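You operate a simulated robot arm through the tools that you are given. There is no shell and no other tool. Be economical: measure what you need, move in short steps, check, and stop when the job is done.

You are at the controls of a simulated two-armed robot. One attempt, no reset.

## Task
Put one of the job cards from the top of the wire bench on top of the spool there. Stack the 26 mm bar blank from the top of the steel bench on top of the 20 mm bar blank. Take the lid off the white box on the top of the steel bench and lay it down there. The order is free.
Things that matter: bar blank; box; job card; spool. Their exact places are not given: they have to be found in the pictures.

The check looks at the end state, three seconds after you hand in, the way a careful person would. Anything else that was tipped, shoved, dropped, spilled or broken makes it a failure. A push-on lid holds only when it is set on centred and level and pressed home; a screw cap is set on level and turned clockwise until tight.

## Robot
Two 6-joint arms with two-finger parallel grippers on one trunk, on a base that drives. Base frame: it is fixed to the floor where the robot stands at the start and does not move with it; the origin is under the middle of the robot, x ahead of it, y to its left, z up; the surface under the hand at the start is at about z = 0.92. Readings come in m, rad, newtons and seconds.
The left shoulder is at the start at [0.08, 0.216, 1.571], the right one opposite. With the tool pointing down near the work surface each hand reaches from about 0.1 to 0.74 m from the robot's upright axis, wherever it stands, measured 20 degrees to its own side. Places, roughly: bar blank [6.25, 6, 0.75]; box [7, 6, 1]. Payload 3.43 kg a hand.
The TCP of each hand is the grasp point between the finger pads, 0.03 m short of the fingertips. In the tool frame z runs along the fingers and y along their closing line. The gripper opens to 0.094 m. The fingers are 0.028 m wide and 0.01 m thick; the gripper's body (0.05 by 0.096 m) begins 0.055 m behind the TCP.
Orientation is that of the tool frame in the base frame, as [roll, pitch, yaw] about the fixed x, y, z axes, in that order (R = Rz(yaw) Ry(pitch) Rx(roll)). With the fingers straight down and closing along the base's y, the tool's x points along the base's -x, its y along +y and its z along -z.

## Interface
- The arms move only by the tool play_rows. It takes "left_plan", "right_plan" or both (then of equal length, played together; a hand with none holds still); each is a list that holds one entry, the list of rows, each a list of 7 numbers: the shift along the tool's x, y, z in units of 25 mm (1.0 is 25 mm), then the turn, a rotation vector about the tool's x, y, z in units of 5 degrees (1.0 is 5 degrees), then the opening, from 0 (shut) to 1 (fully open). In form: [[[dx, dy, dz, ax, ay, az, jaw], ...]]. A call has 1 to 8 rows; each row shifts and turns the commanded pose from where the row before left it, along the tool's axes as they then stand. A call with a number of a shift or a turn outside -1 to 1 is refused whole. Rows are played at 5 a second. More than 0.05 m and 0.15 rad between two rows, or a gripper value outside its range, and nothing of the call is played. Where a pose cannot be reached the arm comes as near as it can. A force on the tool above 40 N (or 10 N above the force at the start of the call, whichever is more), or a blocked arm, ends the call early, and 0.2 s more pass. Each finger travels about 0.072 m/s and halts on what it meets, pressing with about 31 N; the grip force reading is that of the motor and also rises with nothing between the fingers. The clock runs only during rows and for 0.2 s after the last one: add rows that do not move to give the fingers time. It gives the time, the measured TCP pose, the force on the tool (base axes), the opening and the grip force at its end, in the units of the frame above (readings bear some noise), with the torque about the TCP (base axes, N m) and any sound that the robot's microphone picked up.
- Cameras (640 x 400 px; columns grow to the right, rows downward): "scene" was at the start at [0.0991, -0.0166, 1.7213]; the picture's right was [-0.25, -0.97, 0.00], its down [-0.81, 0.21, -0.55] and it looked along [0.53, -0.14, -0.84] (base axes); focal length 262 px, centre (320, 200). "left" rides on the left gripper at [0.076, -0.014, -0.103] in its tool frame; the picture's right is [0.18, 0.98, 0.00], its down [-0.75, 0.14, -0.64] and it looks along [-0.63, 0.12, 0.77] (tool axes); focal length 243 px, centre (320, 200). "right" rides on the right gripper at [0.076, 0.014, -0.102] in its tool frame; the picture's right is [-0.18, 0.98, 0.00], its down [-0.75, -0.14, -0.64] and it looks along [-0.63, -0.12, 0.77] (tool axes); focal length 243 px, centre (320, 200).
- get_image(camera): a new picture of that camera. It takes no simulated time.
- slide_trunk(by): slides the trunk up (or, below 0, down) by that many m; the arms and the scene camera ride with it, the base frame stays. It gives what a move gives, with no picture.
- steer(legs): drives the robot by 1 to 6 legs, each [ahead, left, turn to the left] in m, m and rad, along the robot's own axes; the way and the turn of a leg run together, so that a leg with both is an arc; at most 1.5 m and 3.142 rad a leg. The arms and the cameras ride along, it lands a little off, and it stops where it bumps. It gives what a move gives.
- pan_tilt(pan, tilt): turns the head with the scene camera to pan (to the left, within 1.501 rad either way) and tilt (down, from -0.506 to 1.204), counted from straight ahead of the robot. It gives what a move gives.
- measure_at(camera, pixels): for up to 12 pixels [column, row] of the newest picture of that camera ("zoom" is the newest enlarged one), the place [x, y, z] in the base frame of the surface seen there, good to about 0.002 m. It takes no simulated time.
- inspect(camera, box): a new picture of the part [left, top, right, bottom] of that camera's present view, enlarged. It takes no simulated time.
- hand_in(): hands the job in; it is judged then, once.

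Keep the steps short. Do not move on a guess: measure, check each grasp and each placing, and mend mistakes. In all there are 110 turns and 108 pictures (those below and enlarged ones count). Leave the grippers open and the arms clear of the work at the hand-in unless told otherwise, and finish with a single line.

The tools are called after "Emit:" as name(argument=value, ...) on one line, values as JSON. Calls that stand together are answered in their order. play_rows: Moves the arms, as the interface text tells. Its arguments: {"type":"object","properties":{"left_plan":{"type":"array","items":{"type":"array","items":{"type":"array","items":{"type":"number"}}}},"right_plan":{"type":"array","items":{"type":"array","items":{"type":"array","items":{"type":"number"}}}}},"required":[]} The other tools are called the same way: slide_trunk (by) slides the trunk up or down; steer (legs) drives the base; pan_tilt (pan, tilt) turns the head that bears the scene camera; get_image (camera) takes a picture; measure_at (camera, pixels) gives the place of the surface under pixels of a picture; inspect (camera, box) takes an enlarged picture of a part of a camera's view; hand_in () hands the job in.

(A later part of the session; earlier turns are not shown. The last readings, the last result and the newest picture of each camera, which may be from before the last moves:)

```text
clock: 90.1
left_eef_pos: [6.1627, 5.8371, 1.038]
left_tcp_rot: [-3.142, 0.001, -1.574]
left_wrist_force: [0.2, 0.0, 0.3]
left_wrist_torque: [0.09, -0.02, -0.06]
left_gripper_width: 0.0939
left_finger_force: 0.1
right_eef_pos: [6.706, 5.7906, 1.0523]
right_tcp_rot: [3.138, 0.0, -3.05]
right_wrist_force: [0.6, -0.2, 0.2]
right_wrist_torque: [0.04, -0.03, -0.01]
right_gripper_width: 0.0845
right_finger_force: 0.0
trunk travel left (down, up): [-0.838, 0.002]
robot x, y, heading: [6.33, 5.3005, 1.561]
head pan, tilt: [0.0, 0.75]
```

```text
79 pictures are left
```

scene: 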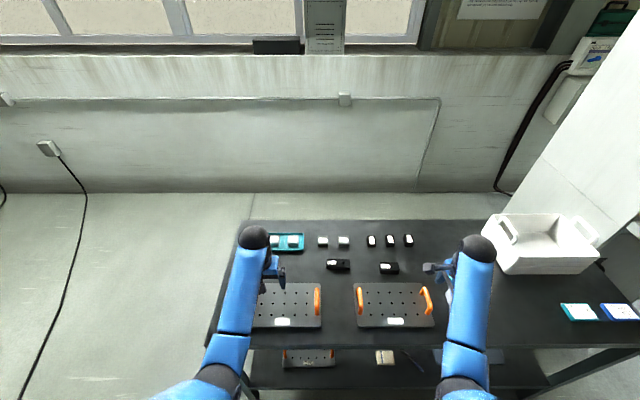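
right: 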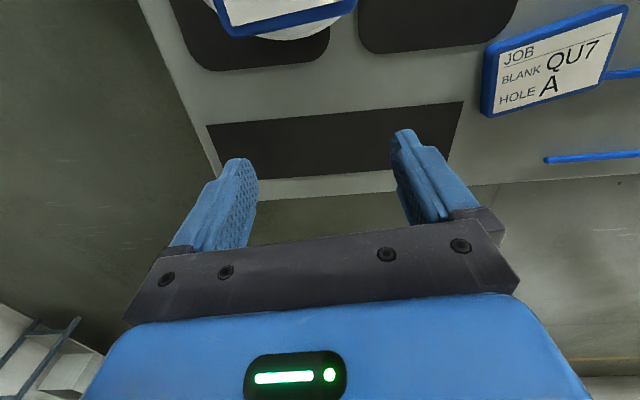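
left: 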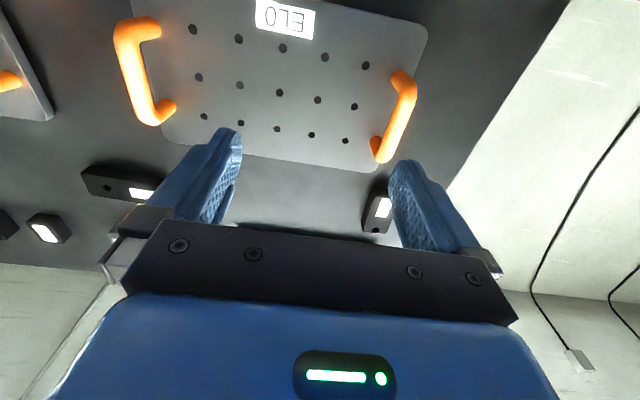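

I'll enlarge the blanks from this nearer viewpoint.

Emit:
inspect(camera="scene", box=[310, 228, 365, 275])

Emit:
inspect(camera="scene", box=[360, 228, 415, 275])

```text
8.51 times, centred on (338, 252) of scene
```

zoom: 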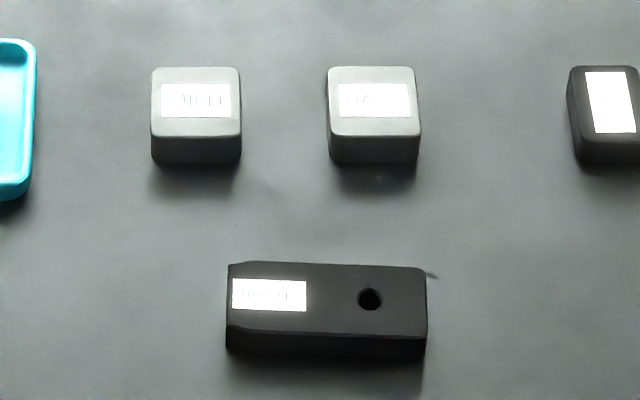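

```text
8.51 times, centred on (388, 252) of scene
```

zoom: 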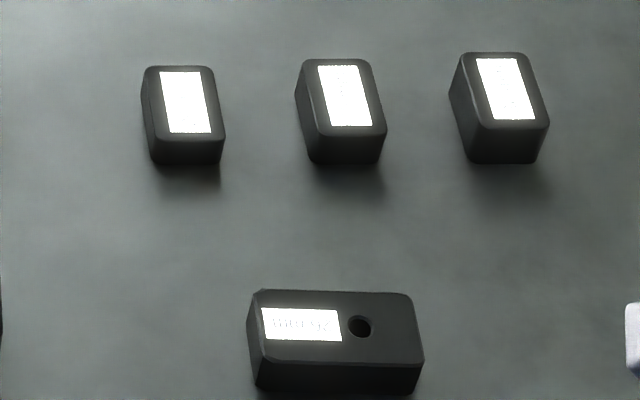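

There are three blanks with upright labels near x 6.555, 6.636 and 6.72, of rising height (z 0.883, 0.886, 0.892). I need to read the labels, so I'll move the left hand right and tilt its fingers forward to make the wrist camera look at the rear row.

Emit:
play_rows(left_plan=[[[0, -1, 0, 0, -1, 0, 1], [0, -1, 0, 0, -1, 0, 1], [0, -1, 0, 0, -1, 0, 1], [0, -1, 0, 0, -1, 0, 1], [0, -1, 0, 0, -1, 0, 1], [0, -1, 0, 0, -1, 0, 1], [0, -1, 0, 0, 0, 0, 1], [0, -1, 0, 0, 0, 0, 1]]])

Emit:
get_image(camera="left")

```text
clock: 91.9
left_eef_pos: [6.365, 5.8394, 1.0366]
left_tcp_rot: [3.141, 0.524, -1.573]
left_wrist_force: [-0.5, -0.4, -0.2]
left_wrist_torque: [0.02, -0.03, -0.02]
left_gripper_width: 0.0942
left_finger_force: 0.1
right_eef_pos: [6.7074, 5.7952, 1.0513]
right_tcp_rot: [-3.141, -0.002, -3.05]
right_wrist_force: [0.1, 0.9, 0.1]
right_wrist_torque: [-0.02, 0.01, -0.01]
right_gripper_width: 0.0845
right_finger_force: 0.0
trunk travel left (down, up): [-0.838, 0.002]
robot x, y, heading: [6.329, 5.3018, 1.572]
head pan, tilt: [0.0, 0.75]
```

```text
76 pictures are left
```

left: 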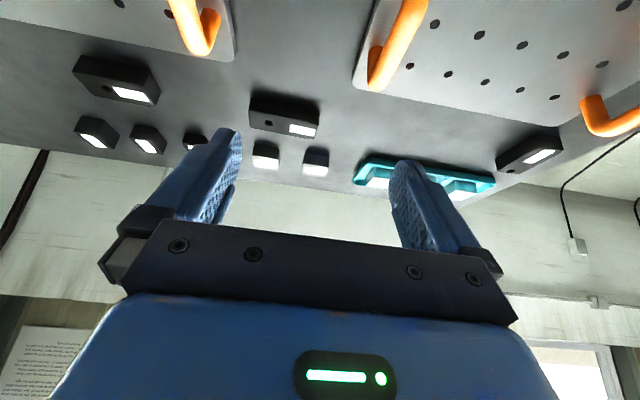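

The rear row is visible. I'll enlarge the items.

Emit:
inspect(camera="left", box=[60, 45, 220, 160])

Emit:
inspect(camera="left", box=[235, 80, 345, 185])

```text
3.48 times, centred on (140, 102) of left
```

zoom: 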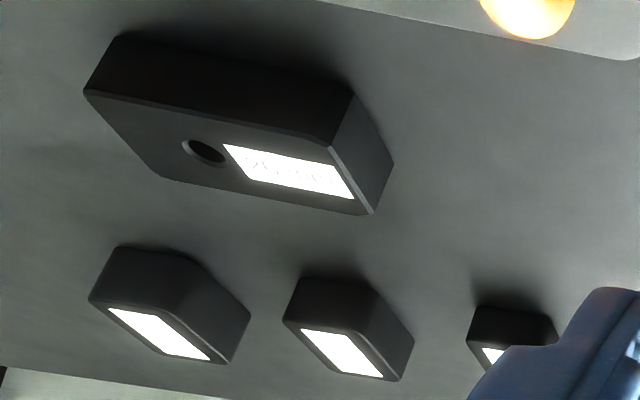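

```text
3.81 times, centred on (290, 132) of left
```

zoom: 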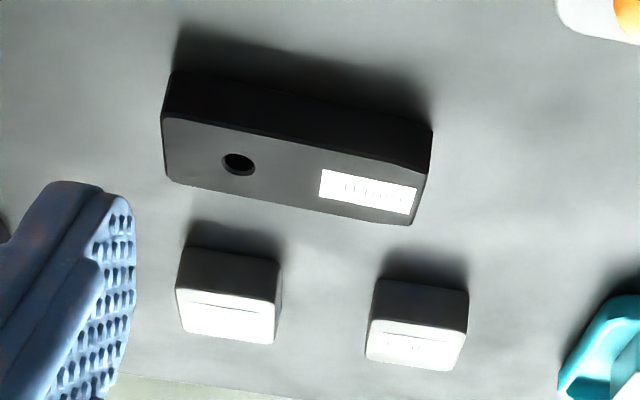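

Window glare hides the labels. The right hand's camera looks along +x, which should cut the glare, so I'll see what it shows.

Emit:
get_image(camera="right")

Emit:
pan_tilt(pan=0, tilt=1.15)

Emit:
get_image(camera="scene")

```text
73 pictures are left
```

right: 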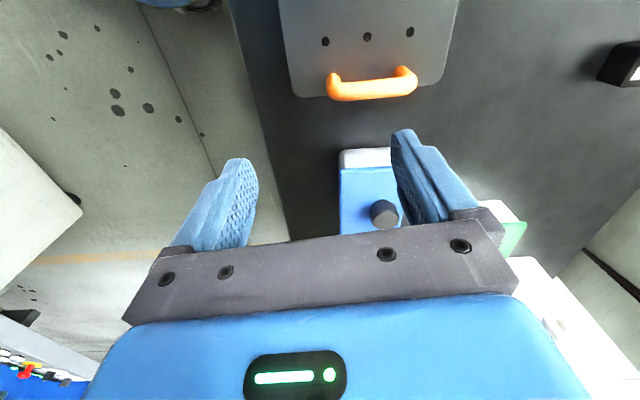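

```text
clock: 92.7
left_eef_pos: [6.3636, 5.8388, 1.0364]
left_tcp_rot: [3.141, 0.525, -1.572]
left_wrist_force: [0.5, -0.1, -0.1]
left_wrist_torque: [0.0, 0.0, -0.01]
left_gripper_width: 0.0939
left_finger_force: 0.2
right_eef_pos: [6.7071, 5.7933, 1.0515]
right_tcp_rot: [3.141, 0.0, -3.05]
right_wrist_force: [-0.1, -0.4, 0.0]
right_wrist_torque: [0.06, 0.01, -0.02]
right_gripper_width: 0.0845
right_finger_force: 0.0
trunk travel left (down, up): [-0.838, 0.002]
robot x, y, heading: [6.3304, 5.3073, 1.573]
head pan, tilt: [0.0, 1.15]
```

```text
72 pictures are left
```

scene: 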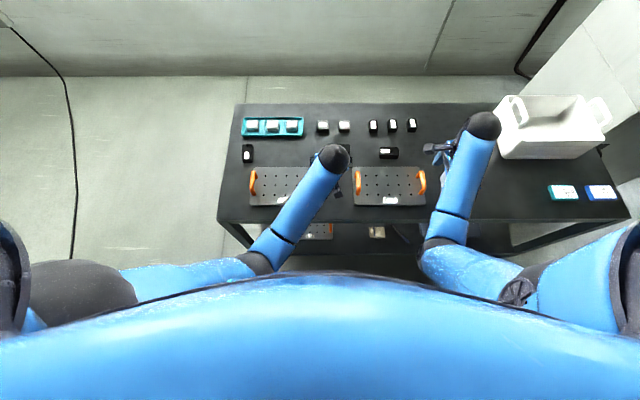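

I'll bring the left hand back left and upright while moving the right hand left and forward, so its camera looks along the blank rows.

Emit:
play_rows(left_plan=[[[0, 1, 0, 0, 1, 0, 1], [0, 1, 0, 0, 1, 0, 1], [0, 1, 0, 0, 1, 0, 1], [0, 1, 0, 0, 1, 0, 1], [0, 1, 0, 0, 1, 0, 1], [0, 1, 0, 0, 1, 0, 1], [0, 1, 0, 0, 0, 0, 1], [0, 1, 0, 0, 0, 0, 1]]], right_plan=[[[0, 0, 0, 0, 0, 0, 0.9], [0, 0, 0, 0, 0, 0, 0.9], [1, 1, 0, 0, 0, 0, 0.9], [1, 1, 0, 0, 0, 0, 0.9], [1, 1, 0, 0, 0, 0, 0.9], [1, 1, 0, 0, 0, 0, 0.9], [1, 1, 0, 0, 0, 0, 0.9], [1, 0, 0, 0, 0, 0, 0.9]]])

Emit:
get_image(camera="right")

```text
clock: 94.5
left_eef_pos: [6.1614, 5.8383, 1.0373]
left_tcp_rot: [-3.14, 0.0, -1.574]
left_wrist_force: [-0.1, -0.2, 0.5]
left_wrist_torque: [-0.02, -0.04, -0.02]
left_gripper_width: 0.0942
left_finger_force: 0.1
right_eef_pos: [6.5434, 5.9034, 1.0532]
right_tcp_rot: [3.141, 0.001, -3.053]
right_wrist_force: [-0.3, 0.1, -0.4]
right_wrist_torque: [-0.02, -0.05, 0.0]
right_gripper_width: 0.0846
right_finger_force: 0.0
trunk travel left (down, up): [-0.838, 0.002]
robot x, y, heading: [6.3282, 5.3013, 1.565]
head pan, tilt: [0.0, 1.15]
```

```text
71 pictures are left
```

right: 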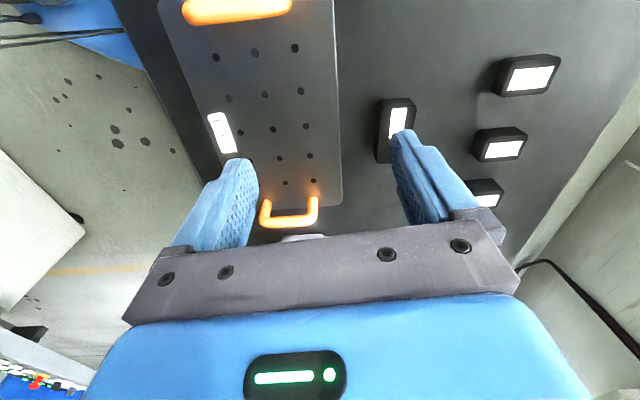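

Emit:
inspect(camera="right", box=[460, 45, 570, 120])

Emit:
inspect(camera="right", box=[370, 90, 430, 140])

Emit:
inspect(camera="right", box=[460, 115, 540, 215])

```text
5.33 times, centred on (515, 82) of right
```

zoom: 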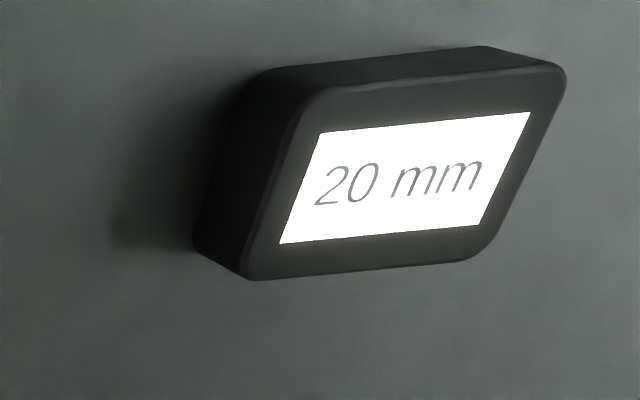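

```text
8.00 times, centred on (400, 115) of right
```

zoom: 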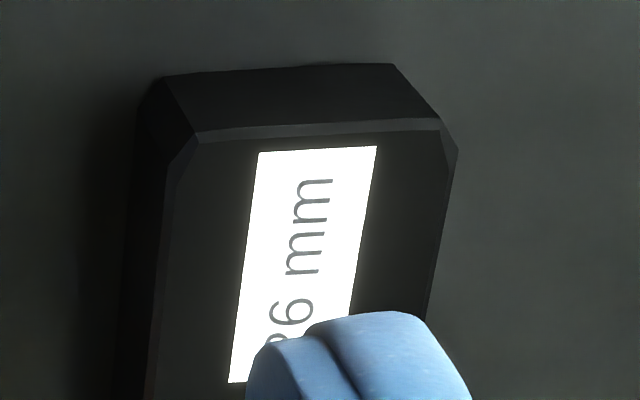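

```text
4.00 times, centred on (500, 165) of right
```

zoom: 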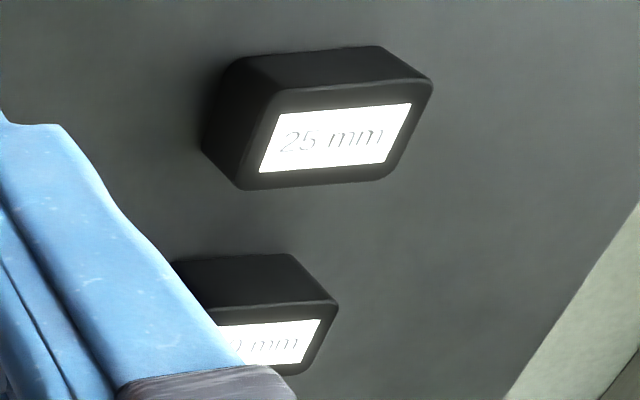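

The short blocks read 20, 25 and 30 mm, while the bored bar at (6.594,5.977) reads "?6 mm", so the bored bars look like the bar blanks. I'll move the right hand to read the others fully.

Emit:
play_rows(right_plan=[[[1, 0, 0, 0, 0, 0, 0.9], [1, 0, 0, 0, 0, 0, 0.9], [1, 0, 0, 0, 0, 0, 0.9], [1, 0, 0, 0, 0, 0, 0.9]]])

Emit:
get_image(camera="right")

```text
clock: 95.5
left_eef_pos: [6.1634, 5.8387, 1.0362]
left_tcp_rot: [-3.141, 0.001, -1.573]
left_wrist_force: [0.0, -0.5, 0.0]
left_wrist_torque: [-0.01, -0.04, 0.03]
left_gripper_width: 0.094
left_finger_force: 0.0
right_eef_pos: [6.4453, 5.8955, 1.0523]
right_tcp_rot: [-3.141, 0.0, -3.053]
right_wrist_force: [0.7, 0.3, -0.3]
right_wrist_torque: [0.05, -0.03, -0.02]
right_gripper_width: 0.0844
right_finger_force: 0.2
trunk travel left (down, up): [-0.838, 0.002]
robot x, y, heading: [6.3287, 5.3088, 1.568]
head pan, tilt: [0.0, 1.15]
```

```text
67 pictures are left
```

right: 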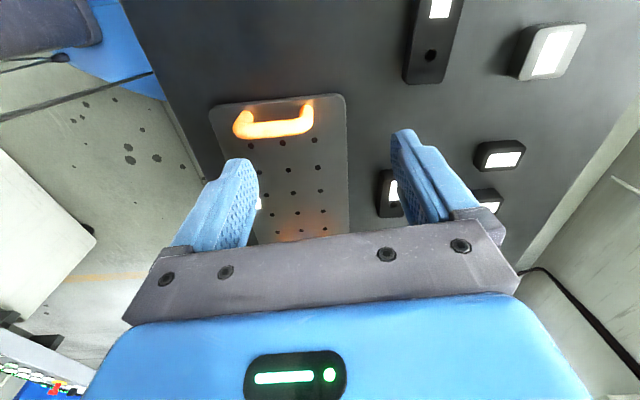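

Emit:
inspect(camera="right", box=[400, 0, 480, 50])

Emit:
inspect(camera="right", box=[365, 165, 425, 225])

Emit:
inspect(camera="right", box=[505, 10, 600, 90])

```text
8.00 times, centred on (440, 25) of right
```

zoom: 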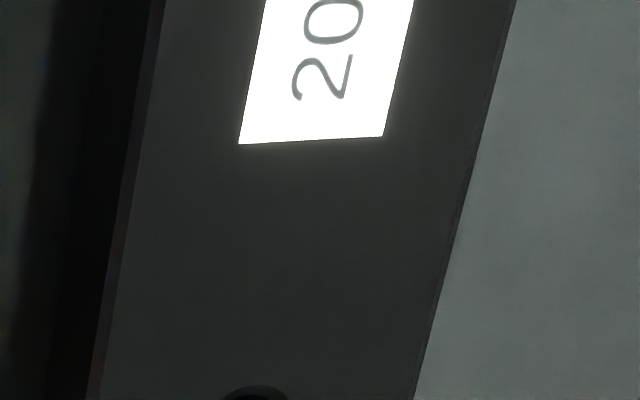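

```text
6.67 times, centred on (395, 195) of right
```

zoom: 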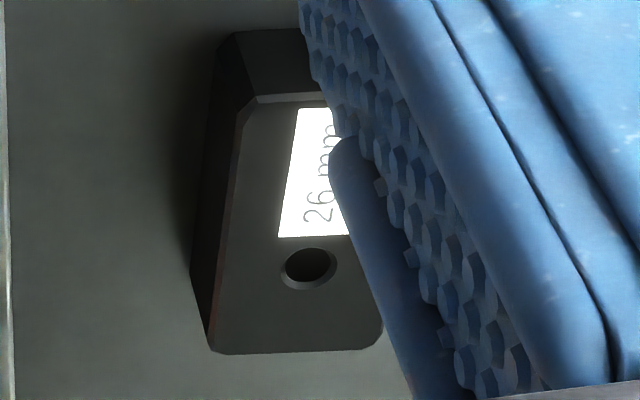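

```text
5.00 times, centred on (552, 50) of right
```

zoom: 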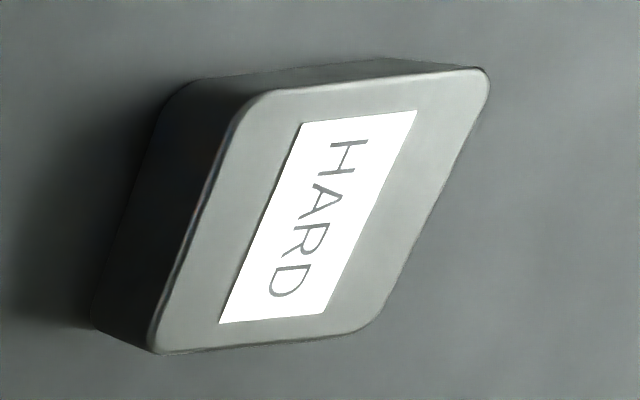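

Confirmed: the 26 mm bar is at about (6.60,5.98) and the 20 mm bar at about (6.39,6.00). I'll pull the right hand toward me, clear of the view, and measure both bars from the head camera.

Emit:
play_rows(right_plan=[[[-1, -1, 0, 0, 0, 0, 1], [-1, -1, 0, 0, 0, 0, 1], [-1, -1, 0, 0, 0, 0, 1], [-1, -1, 0, 0, 0, 0, 1], [-1, 0, 0, 0, 0, 0, 1], [-1, 0, 0, 0, 0, 0, 1], [-1, 0, 0, 0, 0, 0, 1], [-1, 0, 0, 0, 0, 0, 1]]])

Emit:
inspect(camera="scene", box=[310, 110, 430, 170])

```text
clock: 97.3
left_eef_pos: [6.1633, 5.839, 1.0362]
left_tcp_rot: [-3.141, 0.001, -1.572]
left_wrist_force: [-0.7, -1.5, 0.2]
left_wrist_torque: [0.0, 0.0, 0.0]
left_gripper_width: 0.0939
left_finger_force: 0.0
right_eef_pos: [6.654, 5.8139, 1.0525]
right_tcp_rot: [-3.141, -0.001, -3.051]
right_wrist_force: [0.4, -0.4, -0.3]
right_wrist_torque: [0.03, -0.02, 0.01]
right_gripper_width: 0.0941
right_finger_force: 0.0
trunk travel left (down, up): [-0.838, 0.002]
robot x, y, heading: [6.3328, 5.3016, 1.566]
head pan, tilt: [0.0, 1.15]
```

```text
5.33 times, centred on (370, 140) of scene
```

zoom: 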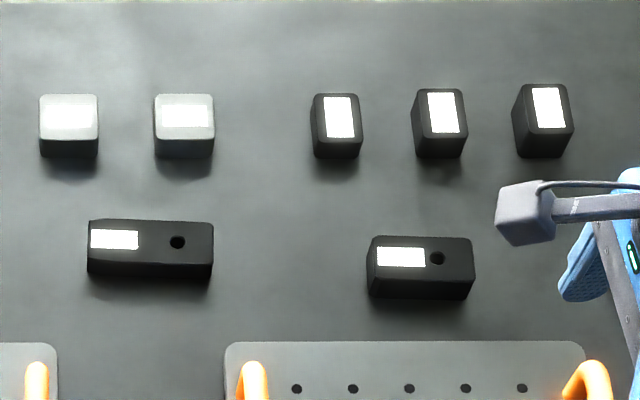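

Emit:
measure_at(camera="zoom", pixels=[[92, 223], [211, 226], [210, 260], [91, 257], [150, 241], [376, 240], [471, 243], [473, 277], [376, 275], [424, 262], [300, 280], [420, 290]])

```text
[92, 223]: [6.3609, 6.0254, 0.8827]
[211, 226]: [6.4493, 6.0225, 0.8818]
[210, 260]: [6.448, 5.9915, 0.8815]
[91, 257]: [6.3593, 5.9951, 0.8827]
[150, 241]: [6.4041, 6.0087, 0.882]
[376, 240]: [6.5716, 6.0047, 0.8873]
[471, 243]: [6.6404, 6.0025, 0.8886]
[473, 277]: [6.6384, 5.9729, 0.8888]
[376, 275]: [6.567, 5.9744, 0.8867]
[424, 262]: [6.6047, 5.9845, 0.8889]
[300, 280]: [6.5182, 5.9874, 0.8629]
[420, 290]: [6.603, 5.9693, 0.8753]
```

The 20 mm bar centre is (6.404,6.009) with top 0.882. The 26 mm bar centre is (6.604,5.989) with top 0.888. Both are about -2° off x. I'm at the edge of reach, so I'll drive 55 mm ahead; that leaves about 0.36 m to the bench edge, the same as at the first bench.

Emit:
steer(legs=[[0.055, -0.02, 0.005]])

```text
clock: 98.3
left_eef_pos: [6.1783, 5.8821, 1.0412]
left_tcp_rot: [-3.139, 0.009, -1.568]
left_wrist_force: [-0.4, -0.4, 0.3]
left_wrist_torque: [0.07, -0.03, -0.01]
left_gripper_width: 0.0943
left_finger_force: 0.0
right_eef_pos: [6.6693, 5.8589, 1.0581]
right_tcp_rot: [3.132, 0.004, -3.045]
right_wrist_force: [0.2, -1.9, 0.5]
right_wrist_torque: [0.07, 0.0, 0.05]
right_gripper_width: 0.094
right_finger_force: 0.2
trunk travel left (down, up): [-0.838, 0.002]
robot x, y, heading: [6.3472, 5.3568, 1.567]
head pan, tilt: [0.0, 1.15]
```

Emit:
play_rows(right_plan=[[[0, 0, 0, 0, 0, 0, 1], [0, 0, 0, 0, 0, 0, 1]]])

Emit:
inspect(camera="scene", box=[210, 100, 450, 250])

```text
clock: 98.9
left_eef_pos: [6.1814, 5.8903, 1.0378]
left_tcp_rot: [3.14, 0.002, -1.57]
left_wrist_force: [0.0, -0.2, -0.2]
left_wrist_torque: [0.0, 0.0, 0.0]
left_gripper_width: 0.0941
left_finger_force: 0.0
right_eef_pos: [6.6712, 5.8665, 1.0542]
right_tcp_rot: [3.141, -0.002, -3.047]
right_wrist_force: [0.2, -0.7, -0.1]
right_wrist_torque: [0.03, 0.0, 0.0]
right_gripper_width: 0.0938
right_finger_force: 0.0
trunk travel left (down, up): [-0.838, 0.002]
robot x, y, heading: [6.3479, 5.3596, 1.574]
head pan, tilt: [0.0, 1.15]
```

```text
2.67 times, centred on (330, 175) of scene
```

zoom: 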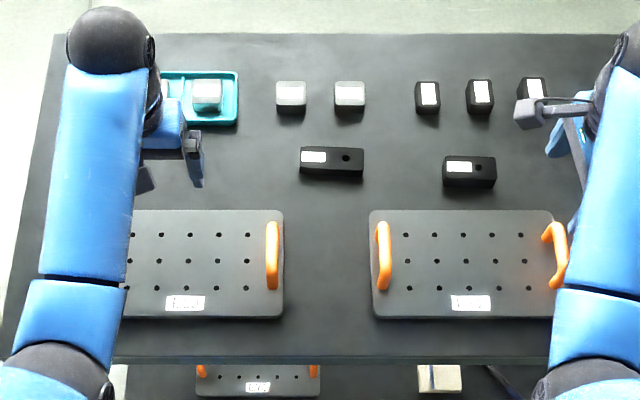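

The hand has settled and the bench is undisturbed. I'll turn the right hand about 7° and move it over the 26 mm bar with the jaw part-closed to 0.6 so the fingers stay off the plate.

Emit:
play_rows(right_plan=[[[0, 0, 0, 0, 0, 0.74, 0.6], [0, 0, 0, 0, 0, 0.74, 0.6], [0.57, 0.956, 0, 0, 0, 0, 0.6], [0.57, 0.956, 0, 0, 0, 0, 0.6], [0.57, 0.956, 0, 0, 0, 0, 0.6], [0.57, 0.956, 0, 0, 0, 0, 0.6], [0.57, 0.956, 0, 0, 0, 0, 0.6], [0, 0, 0, 0, 0, 0, 0.6]]])

Emit:
measure_at(camera="zoom", pixels=[[460, 212], [383, 225], [470, 160], [487, 170], [427, 100], [480, 100]])

Emit:
get_image(camera="right")

```text
clock: 100.7
left_eef_pos: [6.1804, 5.8934, 1.0371]
left_tcp_rot: [3.141, -0.001, -1.569]
left_wrist_force: [-0.6, 0.9, -1.0]
left_wrist_torque: [-0.01, 0.0, -0.02]
left_gripper_width: 0.0938
left_finger_force: 0.1
right_eef_pos: [6.6044, 5.9904, 1.0522]
right_tcp_rot: [3.139, -0.001, 3.108]
right_wrist_force: [0.6, -0.3, 0.1]
right_wrist_torque: [0.02, -0.01, 0.0]
right_gripper_width: 0.0564
right_finger_force: 0.0
trunk travel left (down, up): [-0.838, 0.002]
robot x, y, heading: [6.3493, 5.3588, 1.572]
head pan, tilt: [0.0, 1.15]
```

```text
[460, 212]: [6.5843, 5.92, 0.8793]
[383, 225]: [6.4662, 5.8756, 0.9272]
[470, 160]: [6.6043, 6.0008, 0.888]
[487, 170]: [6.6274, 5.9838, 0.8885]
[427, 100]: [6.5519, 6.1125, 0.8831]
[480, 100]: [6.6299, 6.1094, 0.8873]
```

```text
61 pictures are left
```

right: 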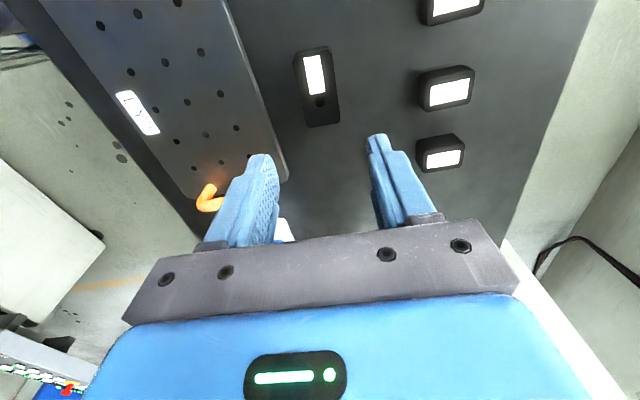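

The plate edge is at y=5.92, so the fingers clear it. I'll check the bar from this view.

Emit:
measure_at(camera="right", pixels=[[297, 60], [326, 50], [337, 119], [309, 124], [318, 88]])

```text
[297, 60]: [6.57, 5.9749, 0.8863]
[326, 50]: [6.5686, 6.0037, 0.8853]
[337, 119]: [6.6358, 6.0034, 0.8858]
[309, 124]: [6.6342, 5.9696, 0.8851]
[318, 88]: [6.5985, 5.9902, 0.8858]
```

The bar centre (6.602,5.988) matches the hand at (6.604,5.990). I'll descend most of the way.

Emit:
play_rows(right_plan=[[[0.08, -0.08, 1, 0, 0, 0, 0.6], [0, 0, 1, 0, 0, 0, 0.6], [0, 0, 1, 0, 0, 0, 0.6], [0, 0, 1, 0, 0, 0, 0.6], [0, 0, 0.5, 0, 0, 0, 0.6], [0, 0, 0, 0, 0, 0, 0.6]]])

Emit:
get_image(camera="right")

```text
clock: 102.1
left_eef_pos: [6.1806, 5.8921, 1.0363]
left_tcp_rot: [-3.141, -0.001, -1.57]
left_wrist_force: [0.0, -0.5, 0.7]
left_wrist_torque: [0.01, -0.01, 0.02]
left_gripper_width: 0.0941
left_finger_force: 0.1
right_eef_pos: [6.6025, 5.9885, 0.9405]
right_tcp_rot: [3.141, 0.0, 3.107]
right_wrist_force: [1.5, -0.4, 0.2]
right_wrist_torque: [-0.01, 0.02, -0.01]
right_gripper_width: 0.0562
right_finger_force: 0.1
trunk travel left (down, up): [-0.838, 0.002]
robot x, y, heading: [6.3445, 5.3606, 1.575]
head pan, tilt: [0.0, 1.15]
```

```text
60 pictures are left
```

right: 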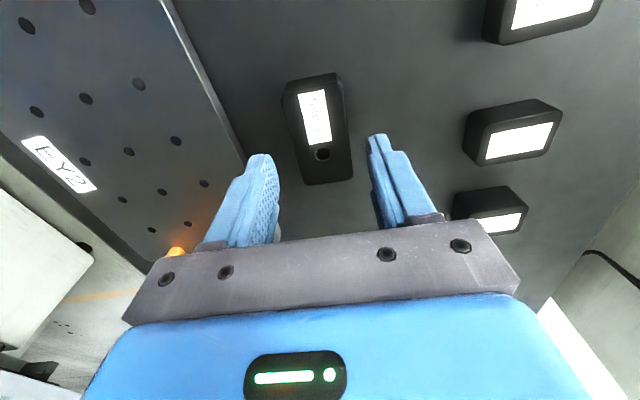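

The bar is centred between the fingers. I'll go down the last 39 mm and close.

Emit:
play_rows(right_plan=[[[0, 0, 0.8, 0, 0, 0, 0.6], [0, 0, 0.77, 0, 0, 0, 0.6], [0, 0, 0, 0, 0, 0, 0.6], [0, 0, 0, 0, 0, 0, 0.2], [0, 0, 0, 0, 0, 0, 0.2], [0, 0, 0, 0, 0, 0, 0.2], [0, 0, 0, 0, 0, 0, 0.2]]])

Emit:
get_image(camera="right")

```text
clock: 103.7
left_eef_pos: [6.1794, 5.8923, 1.0371]
left_tcp_rot: [-3.142, -0.002, -1.57]
left_wrist_force: [-0.2, -0.6, -0.1]
left_wrist_torque: [0.01, -0.02, -0.01]
left_gripper_width: 0.094
left_finger_force: 0.0
right_eef_pos: [6.6026, 5.9885, 0.9015]
right_tcp_rot: [-3.139, 0.001, 3.107]
right_wrist_force: [-0.6, -1.4, 0.0]
right_wrist_torque: [-0.01, -0.05, -0.03]
right_gripper_width: 0.04
right_finger_force: 31.1
trunk travel left (down, up): [-0.838, 0.002]
robot x, y, heading: [6.3464, 5.3592, 1.576]
head pan, tilt: [0.0, 1.15]
```

```text
59 pictures are left
```

right: 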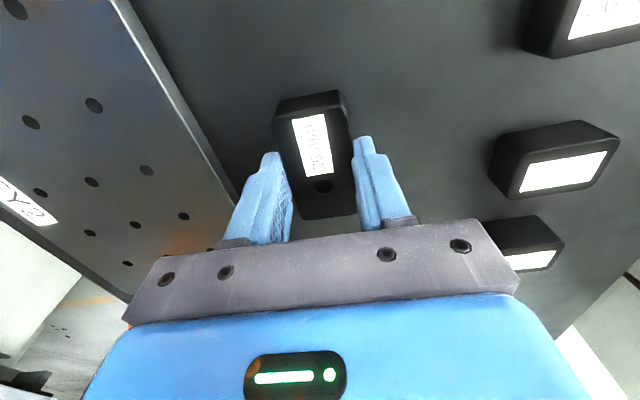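

The bar is gripped at 0.040 m with 31 N. I'll lift 60 mm and at the same time move the left hand further left out of the way.

Emit:
play_rows(left_plan=[[[0.3, 1, 0, 0, 0, 0, 1], [0.3, 1, 0, 0, 0, 0, 1], [0.3, 1, 0, 0, 0, 0, 1], [0.3, 1, 0, 0, 0, 0, 1]]], right_plan=[[[0, 0, -0.6, 0, 0, 0, 0.2], [0, 0, -0.6, 0, 0, 0, 0.2], [0, 0, -0.6, 0, 0, 0, 0.2], [0, 0, -0.6, 0, 0, 0, 0.2]]])

Emit:
play_rows(right_plan=[[[1, 0.0, 0, 0, 0, 0, 0.2], [1, 0, 0, 0, 0, 0, 0.2], [1, 0.1, 0, 0, 0, 0, 0.2], [1, 0.1, 0, 0, 0, 0, 0.2], [1, 0.1, 0, 0, 0, 0, 0.2], [1, 0.1, 0, 0, 0, 0, 0.2], [1, 0.13, 0, 0, 0, 0, 0.2], [0.95, 0, 0, 0, 0, 0, 0.2]]])

Emit:
inspect(camera="scene", box=[270, 90, 430, 190])

Emit:
get_image(camera="right")

```text
clock: 104.7
left_eef_pos: [6.0794, 5.8627, 1.0345]
left_tcp_rot: [3.141, -0.002, -1.569]
left_wrist_force: [0.2, -0.2, -0.2]
left_wrist_torque: [-0.03, 0.01, -0.03]
left_gripper_width: 0.094
left_finger_force: 0.1
right_eef_pos: [6.6023, 5.9893, 0.9606]
right_tcp_rot: [-3.141, 0.002, 3.107]
right_wrist_force: [0.2, -0.1, -6.3]
right_wrist_torque: [0.01, 0.0, -0.03]
right_gripper_width: 0.0398
right_finger_force: 31.3
trunk travel left (down, up): [-0.838, 0.002]
robot x, y, heading: [6.3477, 5.3559, 1.573]
head pan, tilt: [0.0, 1.15]
```

```text
clock: 106.5
left_eef_pos: [6.0796, 5.8633, 1.0357]
left_tcp_rot: [3.141, -0.002, -1.57]
left_wrist_force: [-0.4, -0.3, 0.6]
left_wrist_torque: [0.0, 0.02, 0.02]
left_gripper_width: 0.0941
left_finger_force: 0.0
right_eef_pos: [6.4032, 6.0093, 0.9614]
right_tcp_rot: [-3.139, 0.001, 3.107]
right_wrist_force: [-0.1, -0.5, -6.1]
right_wrist_torque: [-0.01, -0.02, -0.05]
right_gripper_width: 0.0397
right_finger_force: 31.3
trunk travel left (down, up): [-0.838, 0.002]
robot x, y, heading: [6.3475, 5.3574, 1.573]
head pan, tilt: [0.0, 1.15]
```

```text
4.00 times, centred on (350, 140) of scene
```

zoom: 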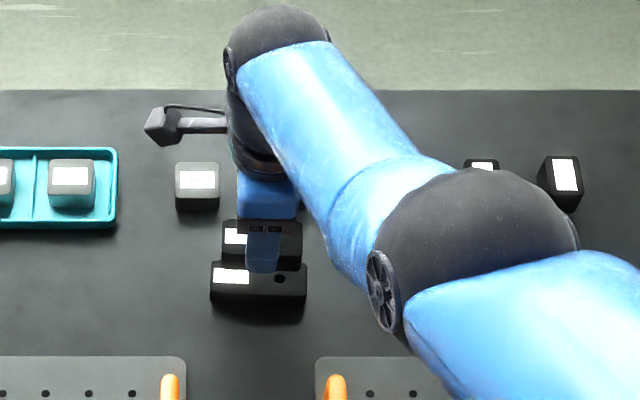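

```text
57 pictures are left
```

right: 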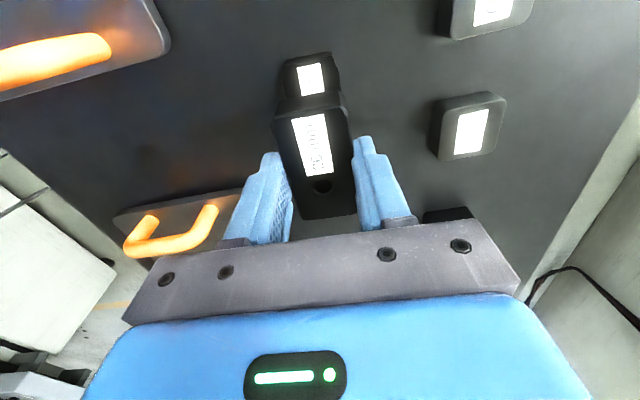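

The held bar is over the 20 mm bar. Contact should come at TCP z≈0.921. I'll lower 36 mm, then go in fine steps.

Emit:
play_rows(right_plan=[[[0.0, 0, 0.7, 0, 0, 0, 0.2], [0, 0, 0.74, 0, 0, 0, 0.2], [0, 0, 0, 0, 0, 0, 0.2]]])

Emit:
get_image(camera="right")

Emit:
inspect(camera="scene", box=[290, 110, 370, 190])

```text
clock: 107.3
left_eef_pos: [6.0784, 5.8612, 1.0351]
left_tcp_rot: [3.141, 0.0, -1.569]
left_wrist_force: [-0.5, -0.3, 0.5]
left_wrist_torque: [0.01, -0.01, -0.02]
left_gripper_width: 0.0939
left_finger_force: 0.1
right_eef_pos: [6.4087, 5.992, 0.9348]
right_tcp_rot: [-3.14, -0.001, 3.106]
right_wrist_force: [0.8, 0.3, -5.9]
right_wrist_torque: [-0.01, -0.03, 0.01]
right_gripper_width: 0.04
right_finger_force: 30.9
right hand out of reach, approached as far as the arm can: row 1, 2
trunk travel left (down, up): [-0.838, 0.002]
robot x, y, heading: [6.3507, 5.3576, 1.578]
head pan, tilt: [0.0, 1.15]
```

```text
56 pictures are left
```

right: 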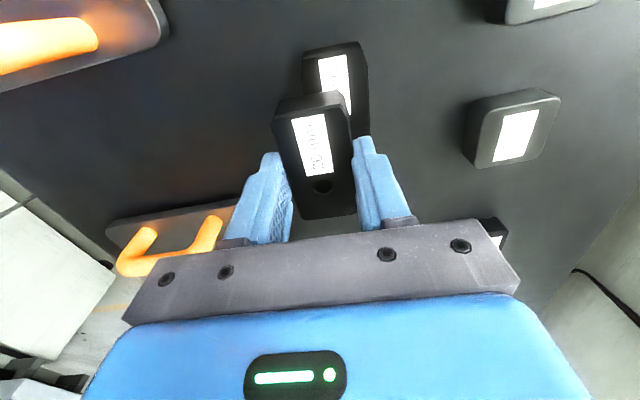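

```text
5.00 times, centred on (330, 150) of scene
```

zoom: 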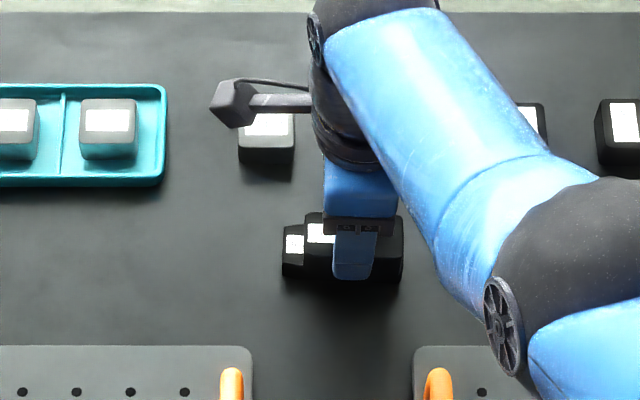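

The arm reached its limit and drifted inward to y 5.992. No contact occurred: bar bottom is about 0.896, above 0.8825. I'll raise the hand back and use the trunk for the descent instead.

Emit:
play_rows(right_plan=[[[0, 0, -0.7, 0, 0, 0, 0.2], [0, 0, -0.7, 0, 0, 0, 0.2], [0, 0, 0, 0, 0, 0, 0.2]]])

```text
clock: 108.1
left_eef_pos: [6.0793, 5.8636, 1.0338]
left_tcp_rot: [-3.141, -0.002, -1.571]
left_wrist_force: [-0.4, -0.3, 0.6]
left_wrist_torque: [0.03, 0.01, 0.02]
left_gripper_width: 0.0942
left_finger_force: 0.0
right_eef_pos: [6.408, 5.994, 0.9698]
right_tcp_rot: [-3.141, 0.001, 3.107]
right_wrist_force: [-0.1, -0.3, -6.0]
right_wrist_torque: [0.0, 0.01, -0.02]
right_gripper_width: 0.0401
right_finger_force: 30.9
trunk travel left (down, up): [-0.838, 0.002]
robot x, y, heading: [6.351, 5.3574, 1.57]
head pan, tilt: [0.0, 1.15]
```

The height is recovered. I'll correct the position by (-4,+15 mm) here, then slide the trunk down 40 mm.

Emit:
play_rows(right_plan=[[[0.16, 0.6, 0, 0, 0, 0, 0.2], [0, 0, 0, 0, 0, 0, 0.2]]])

Emit:
slide_trunk(by=-0.04)

Emit:
get_image(camera="right")

```text
clock: 108.7
left_eef_pos: [6.0787, 5.8625, 1.0345]
left_tcp_rot: [3.141, -0.001, -1.57]
left_wrist_force: [-0.4, -0.3, -0.4]
left_wrist_torque: [-0.03, 0.02, 0.01]
left_gripper_width: 0.094
left_finger_force: 0.0
right_eef_pos: [6.4052, 6.0083, 0.971]
right_tcp_rot: [-3.14, 0.0, 3.105]
right_wrist_force: [-0.8, -0.2, -6.3]
right_wrist_torque: [-0.04, 0.0, 0.01]
right_gripper_width: 0.0398
right_finger_force: 30.5
trunk travel left (down, up): [-0.838, 0.002]
robot x, y, heading: [6.35, 5.3564, 1.572]
head pan, tilt: [0.0, 1.15]
```

```text
clock: 109.5
left_eef_pos: [6.0795, 5.8625, 0.9959]
left_tcp_rot: [3.14, 0.0, -1.571]
left_wrist_force: [0.4, 0.3, -0.5]
left_wrist_torque: [0.0, 0.01, 0.01]
left_gripper_width: 0.0938
left_finger_force: 0.1
right_eef_pos: [6.4054, 6.0083, 0.9304]
right_tcp_rot: [-3.139, -0.001, 3.107]
right_wrist_force: [0.3, 0.7, -5.1]
right_wrist_torque: [-0.01, -0.02, -0.02]
right_gripper_width: 0.04
right_finger_force: 30.9
trunk travel left (down, up): [-0.798, 0.042]
robot x, y, heading: [6.3497, 5.3585, 1.576]
head pan, tilt: [0.0, 1.15]
```

```text
54 pictures are left
```

right: 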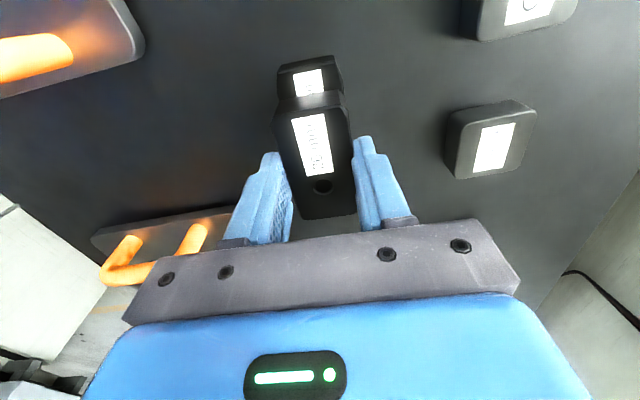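

The bars are aligned and the bar bottom is about 9 mm above. I'll lower gently.

Emit:
play_rows(right_plan=[[[0, 0, 0.26, 0, 0, 0, 0.2], [0, 0, 0.06, 0, 0, 0, 0.2], [0, 0, 0.04, 0, 0, 0, 0.2], [0, 0, 0, 0, 0, 0, 0.2]]])

```text
clock: 110.5
left_eef_pos: [6.0793, 5.8622, 0.9948]
left_tcp_rot: [3.14, -0.001, -1.569]
left_wrist_force: [0.9, 0.5, 0.0]
left_wrist_torque: [0.04, -0.01, -0.01]
left_gripper_width: 0.0944
left_finger_force: 0.0
right_eef_pos: [6.4057, 6.0077, 0.9222]
right_tcp_rot: [-3.139, 0.001, 3.107]
right_wrist_force: [0.2, 0.1, -5.7]
right_wrist_torque: [0.01, -0.01, 0.01]
right_gripper_width: 0.0396
right_finger_force: 30.7
trunk travel left (down, up): [-0.798, 0.042]
robot x, y, heading: [6.3496, 5.3565, 1.572]
head pan, tilt: [0.0, 1.15]
```

Emit:
play_rows(right_plan=[[[0, 0, 0.05, 0, 0, 0, 0.2], [0, 0, 0.04, 0, 0, 0, 0.2], [0, 0, 0, 0, 0, 0, 0.2]]])

```text
clock: 111.3
left_eef_pos: [6.0797, 5.8621, 0.9959]
left_tcp_rot: [-3.142, 0.0, -1.571]
left_wrist_force: [0.4, -0.8, 0.4]
left_wrist_torque: [-0.04, 0.04, -0.02]
left_gripper_width: 0.0939
left_finger_force: 0.1
right_eef_pos: [6.4049, 6.0074, 0.9211]
right_tcp_rot: [3.141, 0.0, 3.105]
right_wrist_force: [0.5, 1.9, 3.8]
right_wrist_torque: [-0.16, -0.24, 0.02]
right_gripper_width: 0.0398
right_finger_force: 30.8
trunk travel left (down, up): [-0.798, 0.042]
robot x, y, heading: [6.3523, 5.3586, 1.574]
head pan, tilt: [0.0, 1.15]
```

Contact: the force went from -6 to +4 N at z 0.921. I'll open the fingers and look.

Emit:
play_rows(right_plan=[[[0, 0, 0, 0, 0, 0, 0.5], [0, 0, 0, 0, 0, 0, 0.62], [0, 0, 0, 0, 0, 0, 0.62], [0, 0, 0, 0, 0, 0, 0.62]]])

Emit:
get_image(camera="right")

```text
clock: 112.3
left_eef_pos: [6.0798, 5.8618, 0.9953]
left_tcp_rot: [3.142, -0.003, -1.571]
left_wrist_force: [-0.2, -0.1, -0.1]
left_wrist_torque: [-0.01, -0.02, 0.03]
left_gripper_width: 0.0937
left_finger_force: 0.0
right_eef_pos: [6.4046, 6.0069, 0.9201]
right_tcp_rot: [-3.141, 0.001, 3.105]
right_wrist_force: [0.3, -0.1, 0.0]
right_wrist_torque: [0.02, -0.02, 0.01]
right_gripper_width: 0.0585
right_finger_force: 0.0
trunk travel left (down, up): [-0.798, 0.042]
robot x, y, heading: [6.3462, 5.3594, 1.576]
head pan, tilt: [0.0, 1.15]
```

```text
53 pictures are left
```

right: 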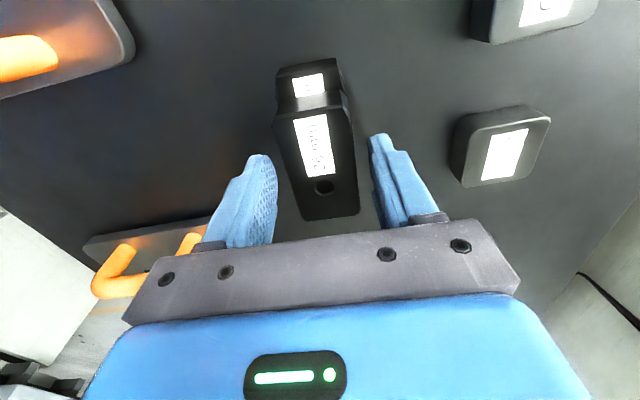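

Released cleanly. I'll raise the hand straight up and check the stack.

Emit:
play_rows(right_plan=[[[0, 0, -0.6, 0, 0, 0, 0.62], [0, 0, -0.8, 0, 0, 0, 0.62], [0, 0, -1, 0, 0, 0, 0.62], [0, 0, -1, 0, 0, 0, 0.62], [-1, -1, 0, 0, 0, 0, 0.62], [-1, -1, 0, 0, 0, 0, 0.62], [-1, -1, 0, 0, 0, 0, 0.62], [-1, -1, 0, 0, 0, 0, 0.62]]])

Emit:
slide_trunk(by=0.04)

Emit:
play_rows(right_plan=[[[-1, 0, 0, 0, 0, 0, 0.9], [-1, 0, 0, 0, 0, 0, 0.9], [-1, 0, 0, 0, 0, 0, 0.9], [-1, 0, 0, 0, 0, 0, 0.9]]])

Emit:
inspect(camera="scene", box=[300, 110, 480, 220])

```text
clock: 114.1
left_eef_pos: [6.0804, 5.8604, 0.9964]
left_tcp_rot: [3.141, 0.001, -1.57]
left_wrist_force: [-0.1, -0.1, -0.1]
left_wrist_torque: [0.03, -0.01, 0.0]
left_gripper_width: 0.094
left_finger_force: 0.0
right_eef_pos: [6.5006, 5.9036, 1.0039]
right_tcp_rot: [-3.141, -0.001, 3.106]
right_wrist_force: [-0.1, 1.0, 0.3]
right_wrist_torque: [0.0, -0.05, 0.03]
right_gripper_width: 0.0582
right_finger_force: 0.0
trunk travel left (down, up): [-0.798, 0.042]
robot x, y, heading: [6.3445, 5.3573, 1.572]
head pan, tilt: [0.0, 1.15]
```

```text
clock: 115.0
left_eef_pos: [6.0794, 5.8622, 1.036]
left_tcp_rot: [3.141, 0.001, -1.569]
left_wrist_force: [-0.6, -0.3, -0.3]
left_wrist_torque: [0.01, 0.03, 0.0]
left_gripper_width: 0.094
left_finger_force: 0.1
right_eef_pos: [6.5016, 5.9045, 1.0439]
right_tcp_rot: [-3.141, 0.001, 3.107]
right_wrist_force: [-0.1, -0.4, -0.7]
right_wrist_torque: [0.03, 0.0, 0.0]
right_gripper_width: 0.0585
right_finger_force: 0.0
trunk travel left (down, up): [-0.838, 0.002]
robot x, y, heading: [6.3502, 5.3554, 1.576]
head pan, tilt: [0.0, 1.15]
```

```text
clock: 116.0
left_eef_pos: [6.0786, 5.8616, 1.0348]
left_tcp_rot: [3.141, -0.001, -1.57]
left_wrist_force: [-0.2, 0.2, 0.4]
left_wrist_torque: [-0.01, -0.01, -0.02]
left_gripper_width: 0.094
left_finger_force: 0.0
right_eef_pos: [6.6018, 5.902, 1.0439]
right_tcp_rot: [-3.14, 0.0, 3.107]
right_wrist_force: [0.2, -0.6, -0.2]
right_wrist_torque: [0.01, -0.01, -0.01]
right_gripper_width: 0.0844
right_finger_force: 0.0
trunk travel left (down, up): [-0.838, 0.002]
robot x, y, heading: [6.3471, 5.3597, 1.575]
head pan, tilt: [0.0, 1.15]
```

```text
3.56 times, centred on (390, 165) of scene
```

zoom: 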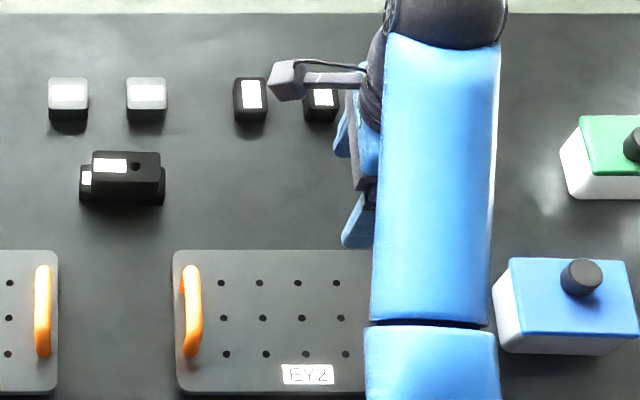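

The bars are stacked. I'll measure the stack for overlap, then study the two knobbed boxes, whose bodies both look white.

Emit:
measure_at(camera="zoom", pixels=[[94, 155], [158, 156], [160, 180], [93, 180], [86, 178], [580, 278], [500, 310], [560, 345], [570, 185]])

Emit:
steer(legs=[[0, -0.35, 0]])

Emit:
get_image(camera="scene")

```text
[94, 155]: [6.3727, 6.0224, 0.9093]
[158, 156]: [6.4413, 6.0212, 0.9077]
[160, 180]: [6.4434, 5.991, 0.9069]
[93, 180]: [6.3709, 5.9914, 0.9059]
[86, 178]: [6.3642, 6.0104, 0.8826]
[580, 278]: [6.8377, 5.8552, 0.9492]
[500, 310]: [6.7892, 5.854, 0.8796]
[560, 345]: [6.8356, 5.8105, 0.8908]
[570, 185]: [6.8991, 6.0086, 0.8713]
```

```text
clock: 118.2
left_eef_pos: [6.4254, 5.8624, 1.0349]
left_tcp_rot: [-3.141, -0.003, -1.566]
left_wrist_force: [-0.8, -0.2, -0.4]
left_wrist_torque: [0.01, -0.03, -0.01]
left_gripper_width: 0.094
left_finger_force: 0.0
right_eef_pos: [6.9463, 5.9024, 1.045]
right_tcp_rot: [-3.141, 0.001, 3.107]
right_wrist_force: [-1.1, -0.9, -0.2]
right_wrist_torque: [0.02, -0.02, -0.02]
right_gripper_width: 0.0848
right_finger_force: 0.1
trunk travel left (down, up): [-0.838, 0.002]
robot x, y, heading: [6.6944, 5.3585, 1.564]
head pan, tilt: [0.0, 1.15]
```

```text
51 pictures are left
```

scene: 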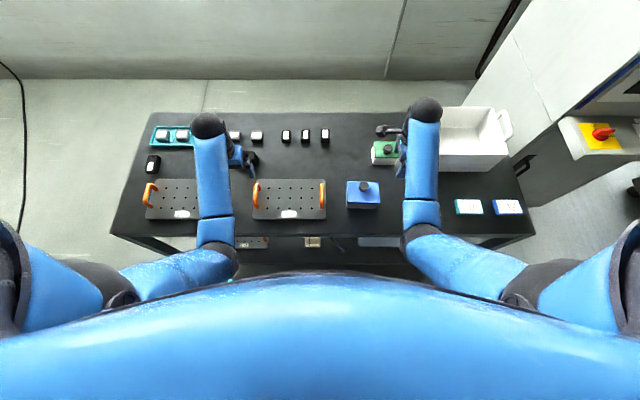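

The stack is centred to within about 3 mm. Now I'll look closely at the two boxes.

Emit:
inspect(camera="scene", box=[335, 130, 415, 220])

Emit:
get_image(camera="left")

```text
4.44 times, centred on (375, 175) of scene
```

zoom: 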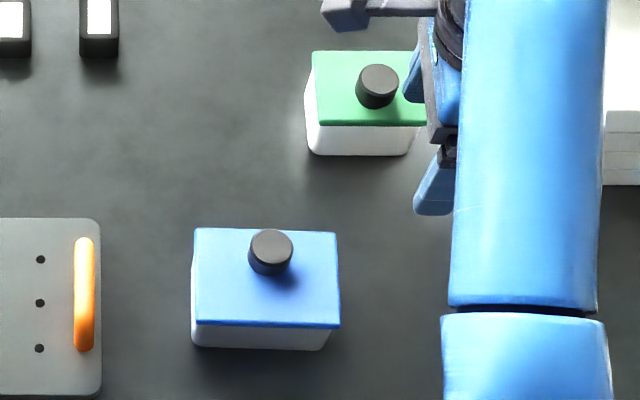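

```text
49 pictures are left
```

left: 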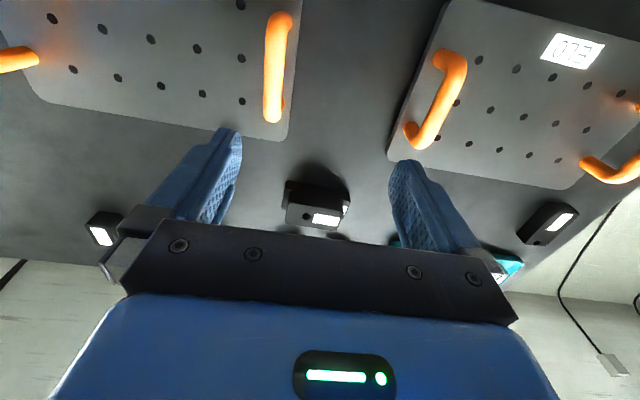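

Both boxes have light bodies: the green-lidded one looks white, and the blue-lidded one perhaps greyer. I'll move the right hand left so its camera sees both side by side.

Emit:
play_rows(right_plan=[[[1, 0, 0, 0, 0, 0, 0.9], [1, 0, 0, 0, 0, 0, 0.9], [1, 0, 0, 0, 0, 0, 0.9], [1, 0, 0, 0, 0, 0, 0.9], [1, 0, 0, 0, 0, 0, 0.9], [1, 0, 0, 0, 0, 0, 0.9], [1, 0, 0, 0, 0, 0, 0.9], [1, 0, 0, 0, 0, 0, 0.9]]])

Emit:
get_image(camera="right")

Emit:
inspect(camera="scene", box=[335, 100, 520, 220])

```text
clock: 120.0
left_eef_pos: [6.4261, 5.8645, 1.0347]
left_tcp_rot: [3.141, -0.002, -1.567]
left_wrist_force: [0.9, -0.2, 0.0]
left_wrist_torque: [0.01, -0.04, 0.0]
left_gripper_width: 0.0941
left_finger_force: 0.1
right_eef_pos: [6.7488, 5.9099, 1.0443]
right_tcp_rot: [-3.14, -0.001, 3.109]
right_wrist_force: [-0.2, -0.3, 0.5]
right_wrist_torque: [-0.03, 0.0, -0.04]
right_gripper_width: 0.0845
right_finger_force: 0.1
trunk travel left (down, up): [-0.838, 0.002]
robot x, y, heading: [6.6993, 5.3553, 1.572]
head pan, tilt: [0.0, 1.15]
```

```text
48 pictures are left
```

right: 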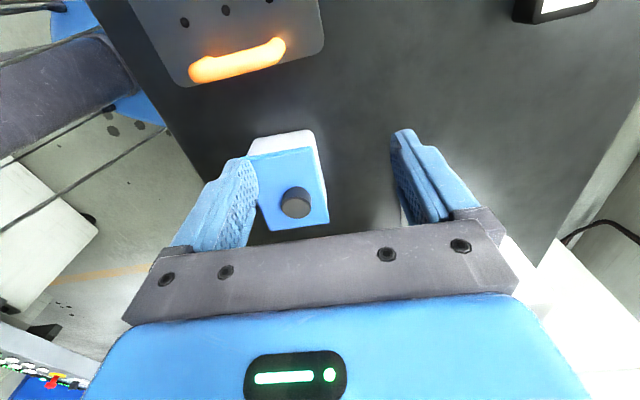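

```text
3.33 times, centred on (428, 160) of scene
```

zoom: 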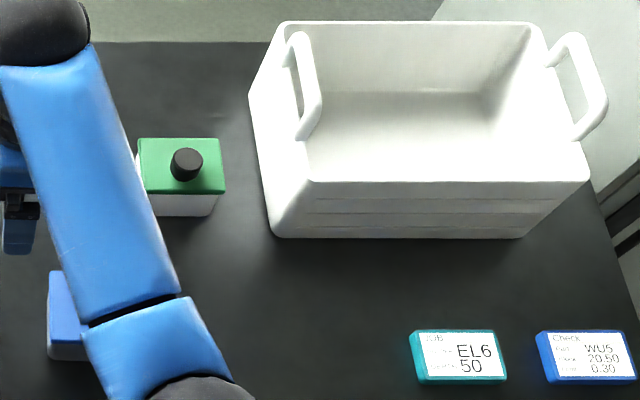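

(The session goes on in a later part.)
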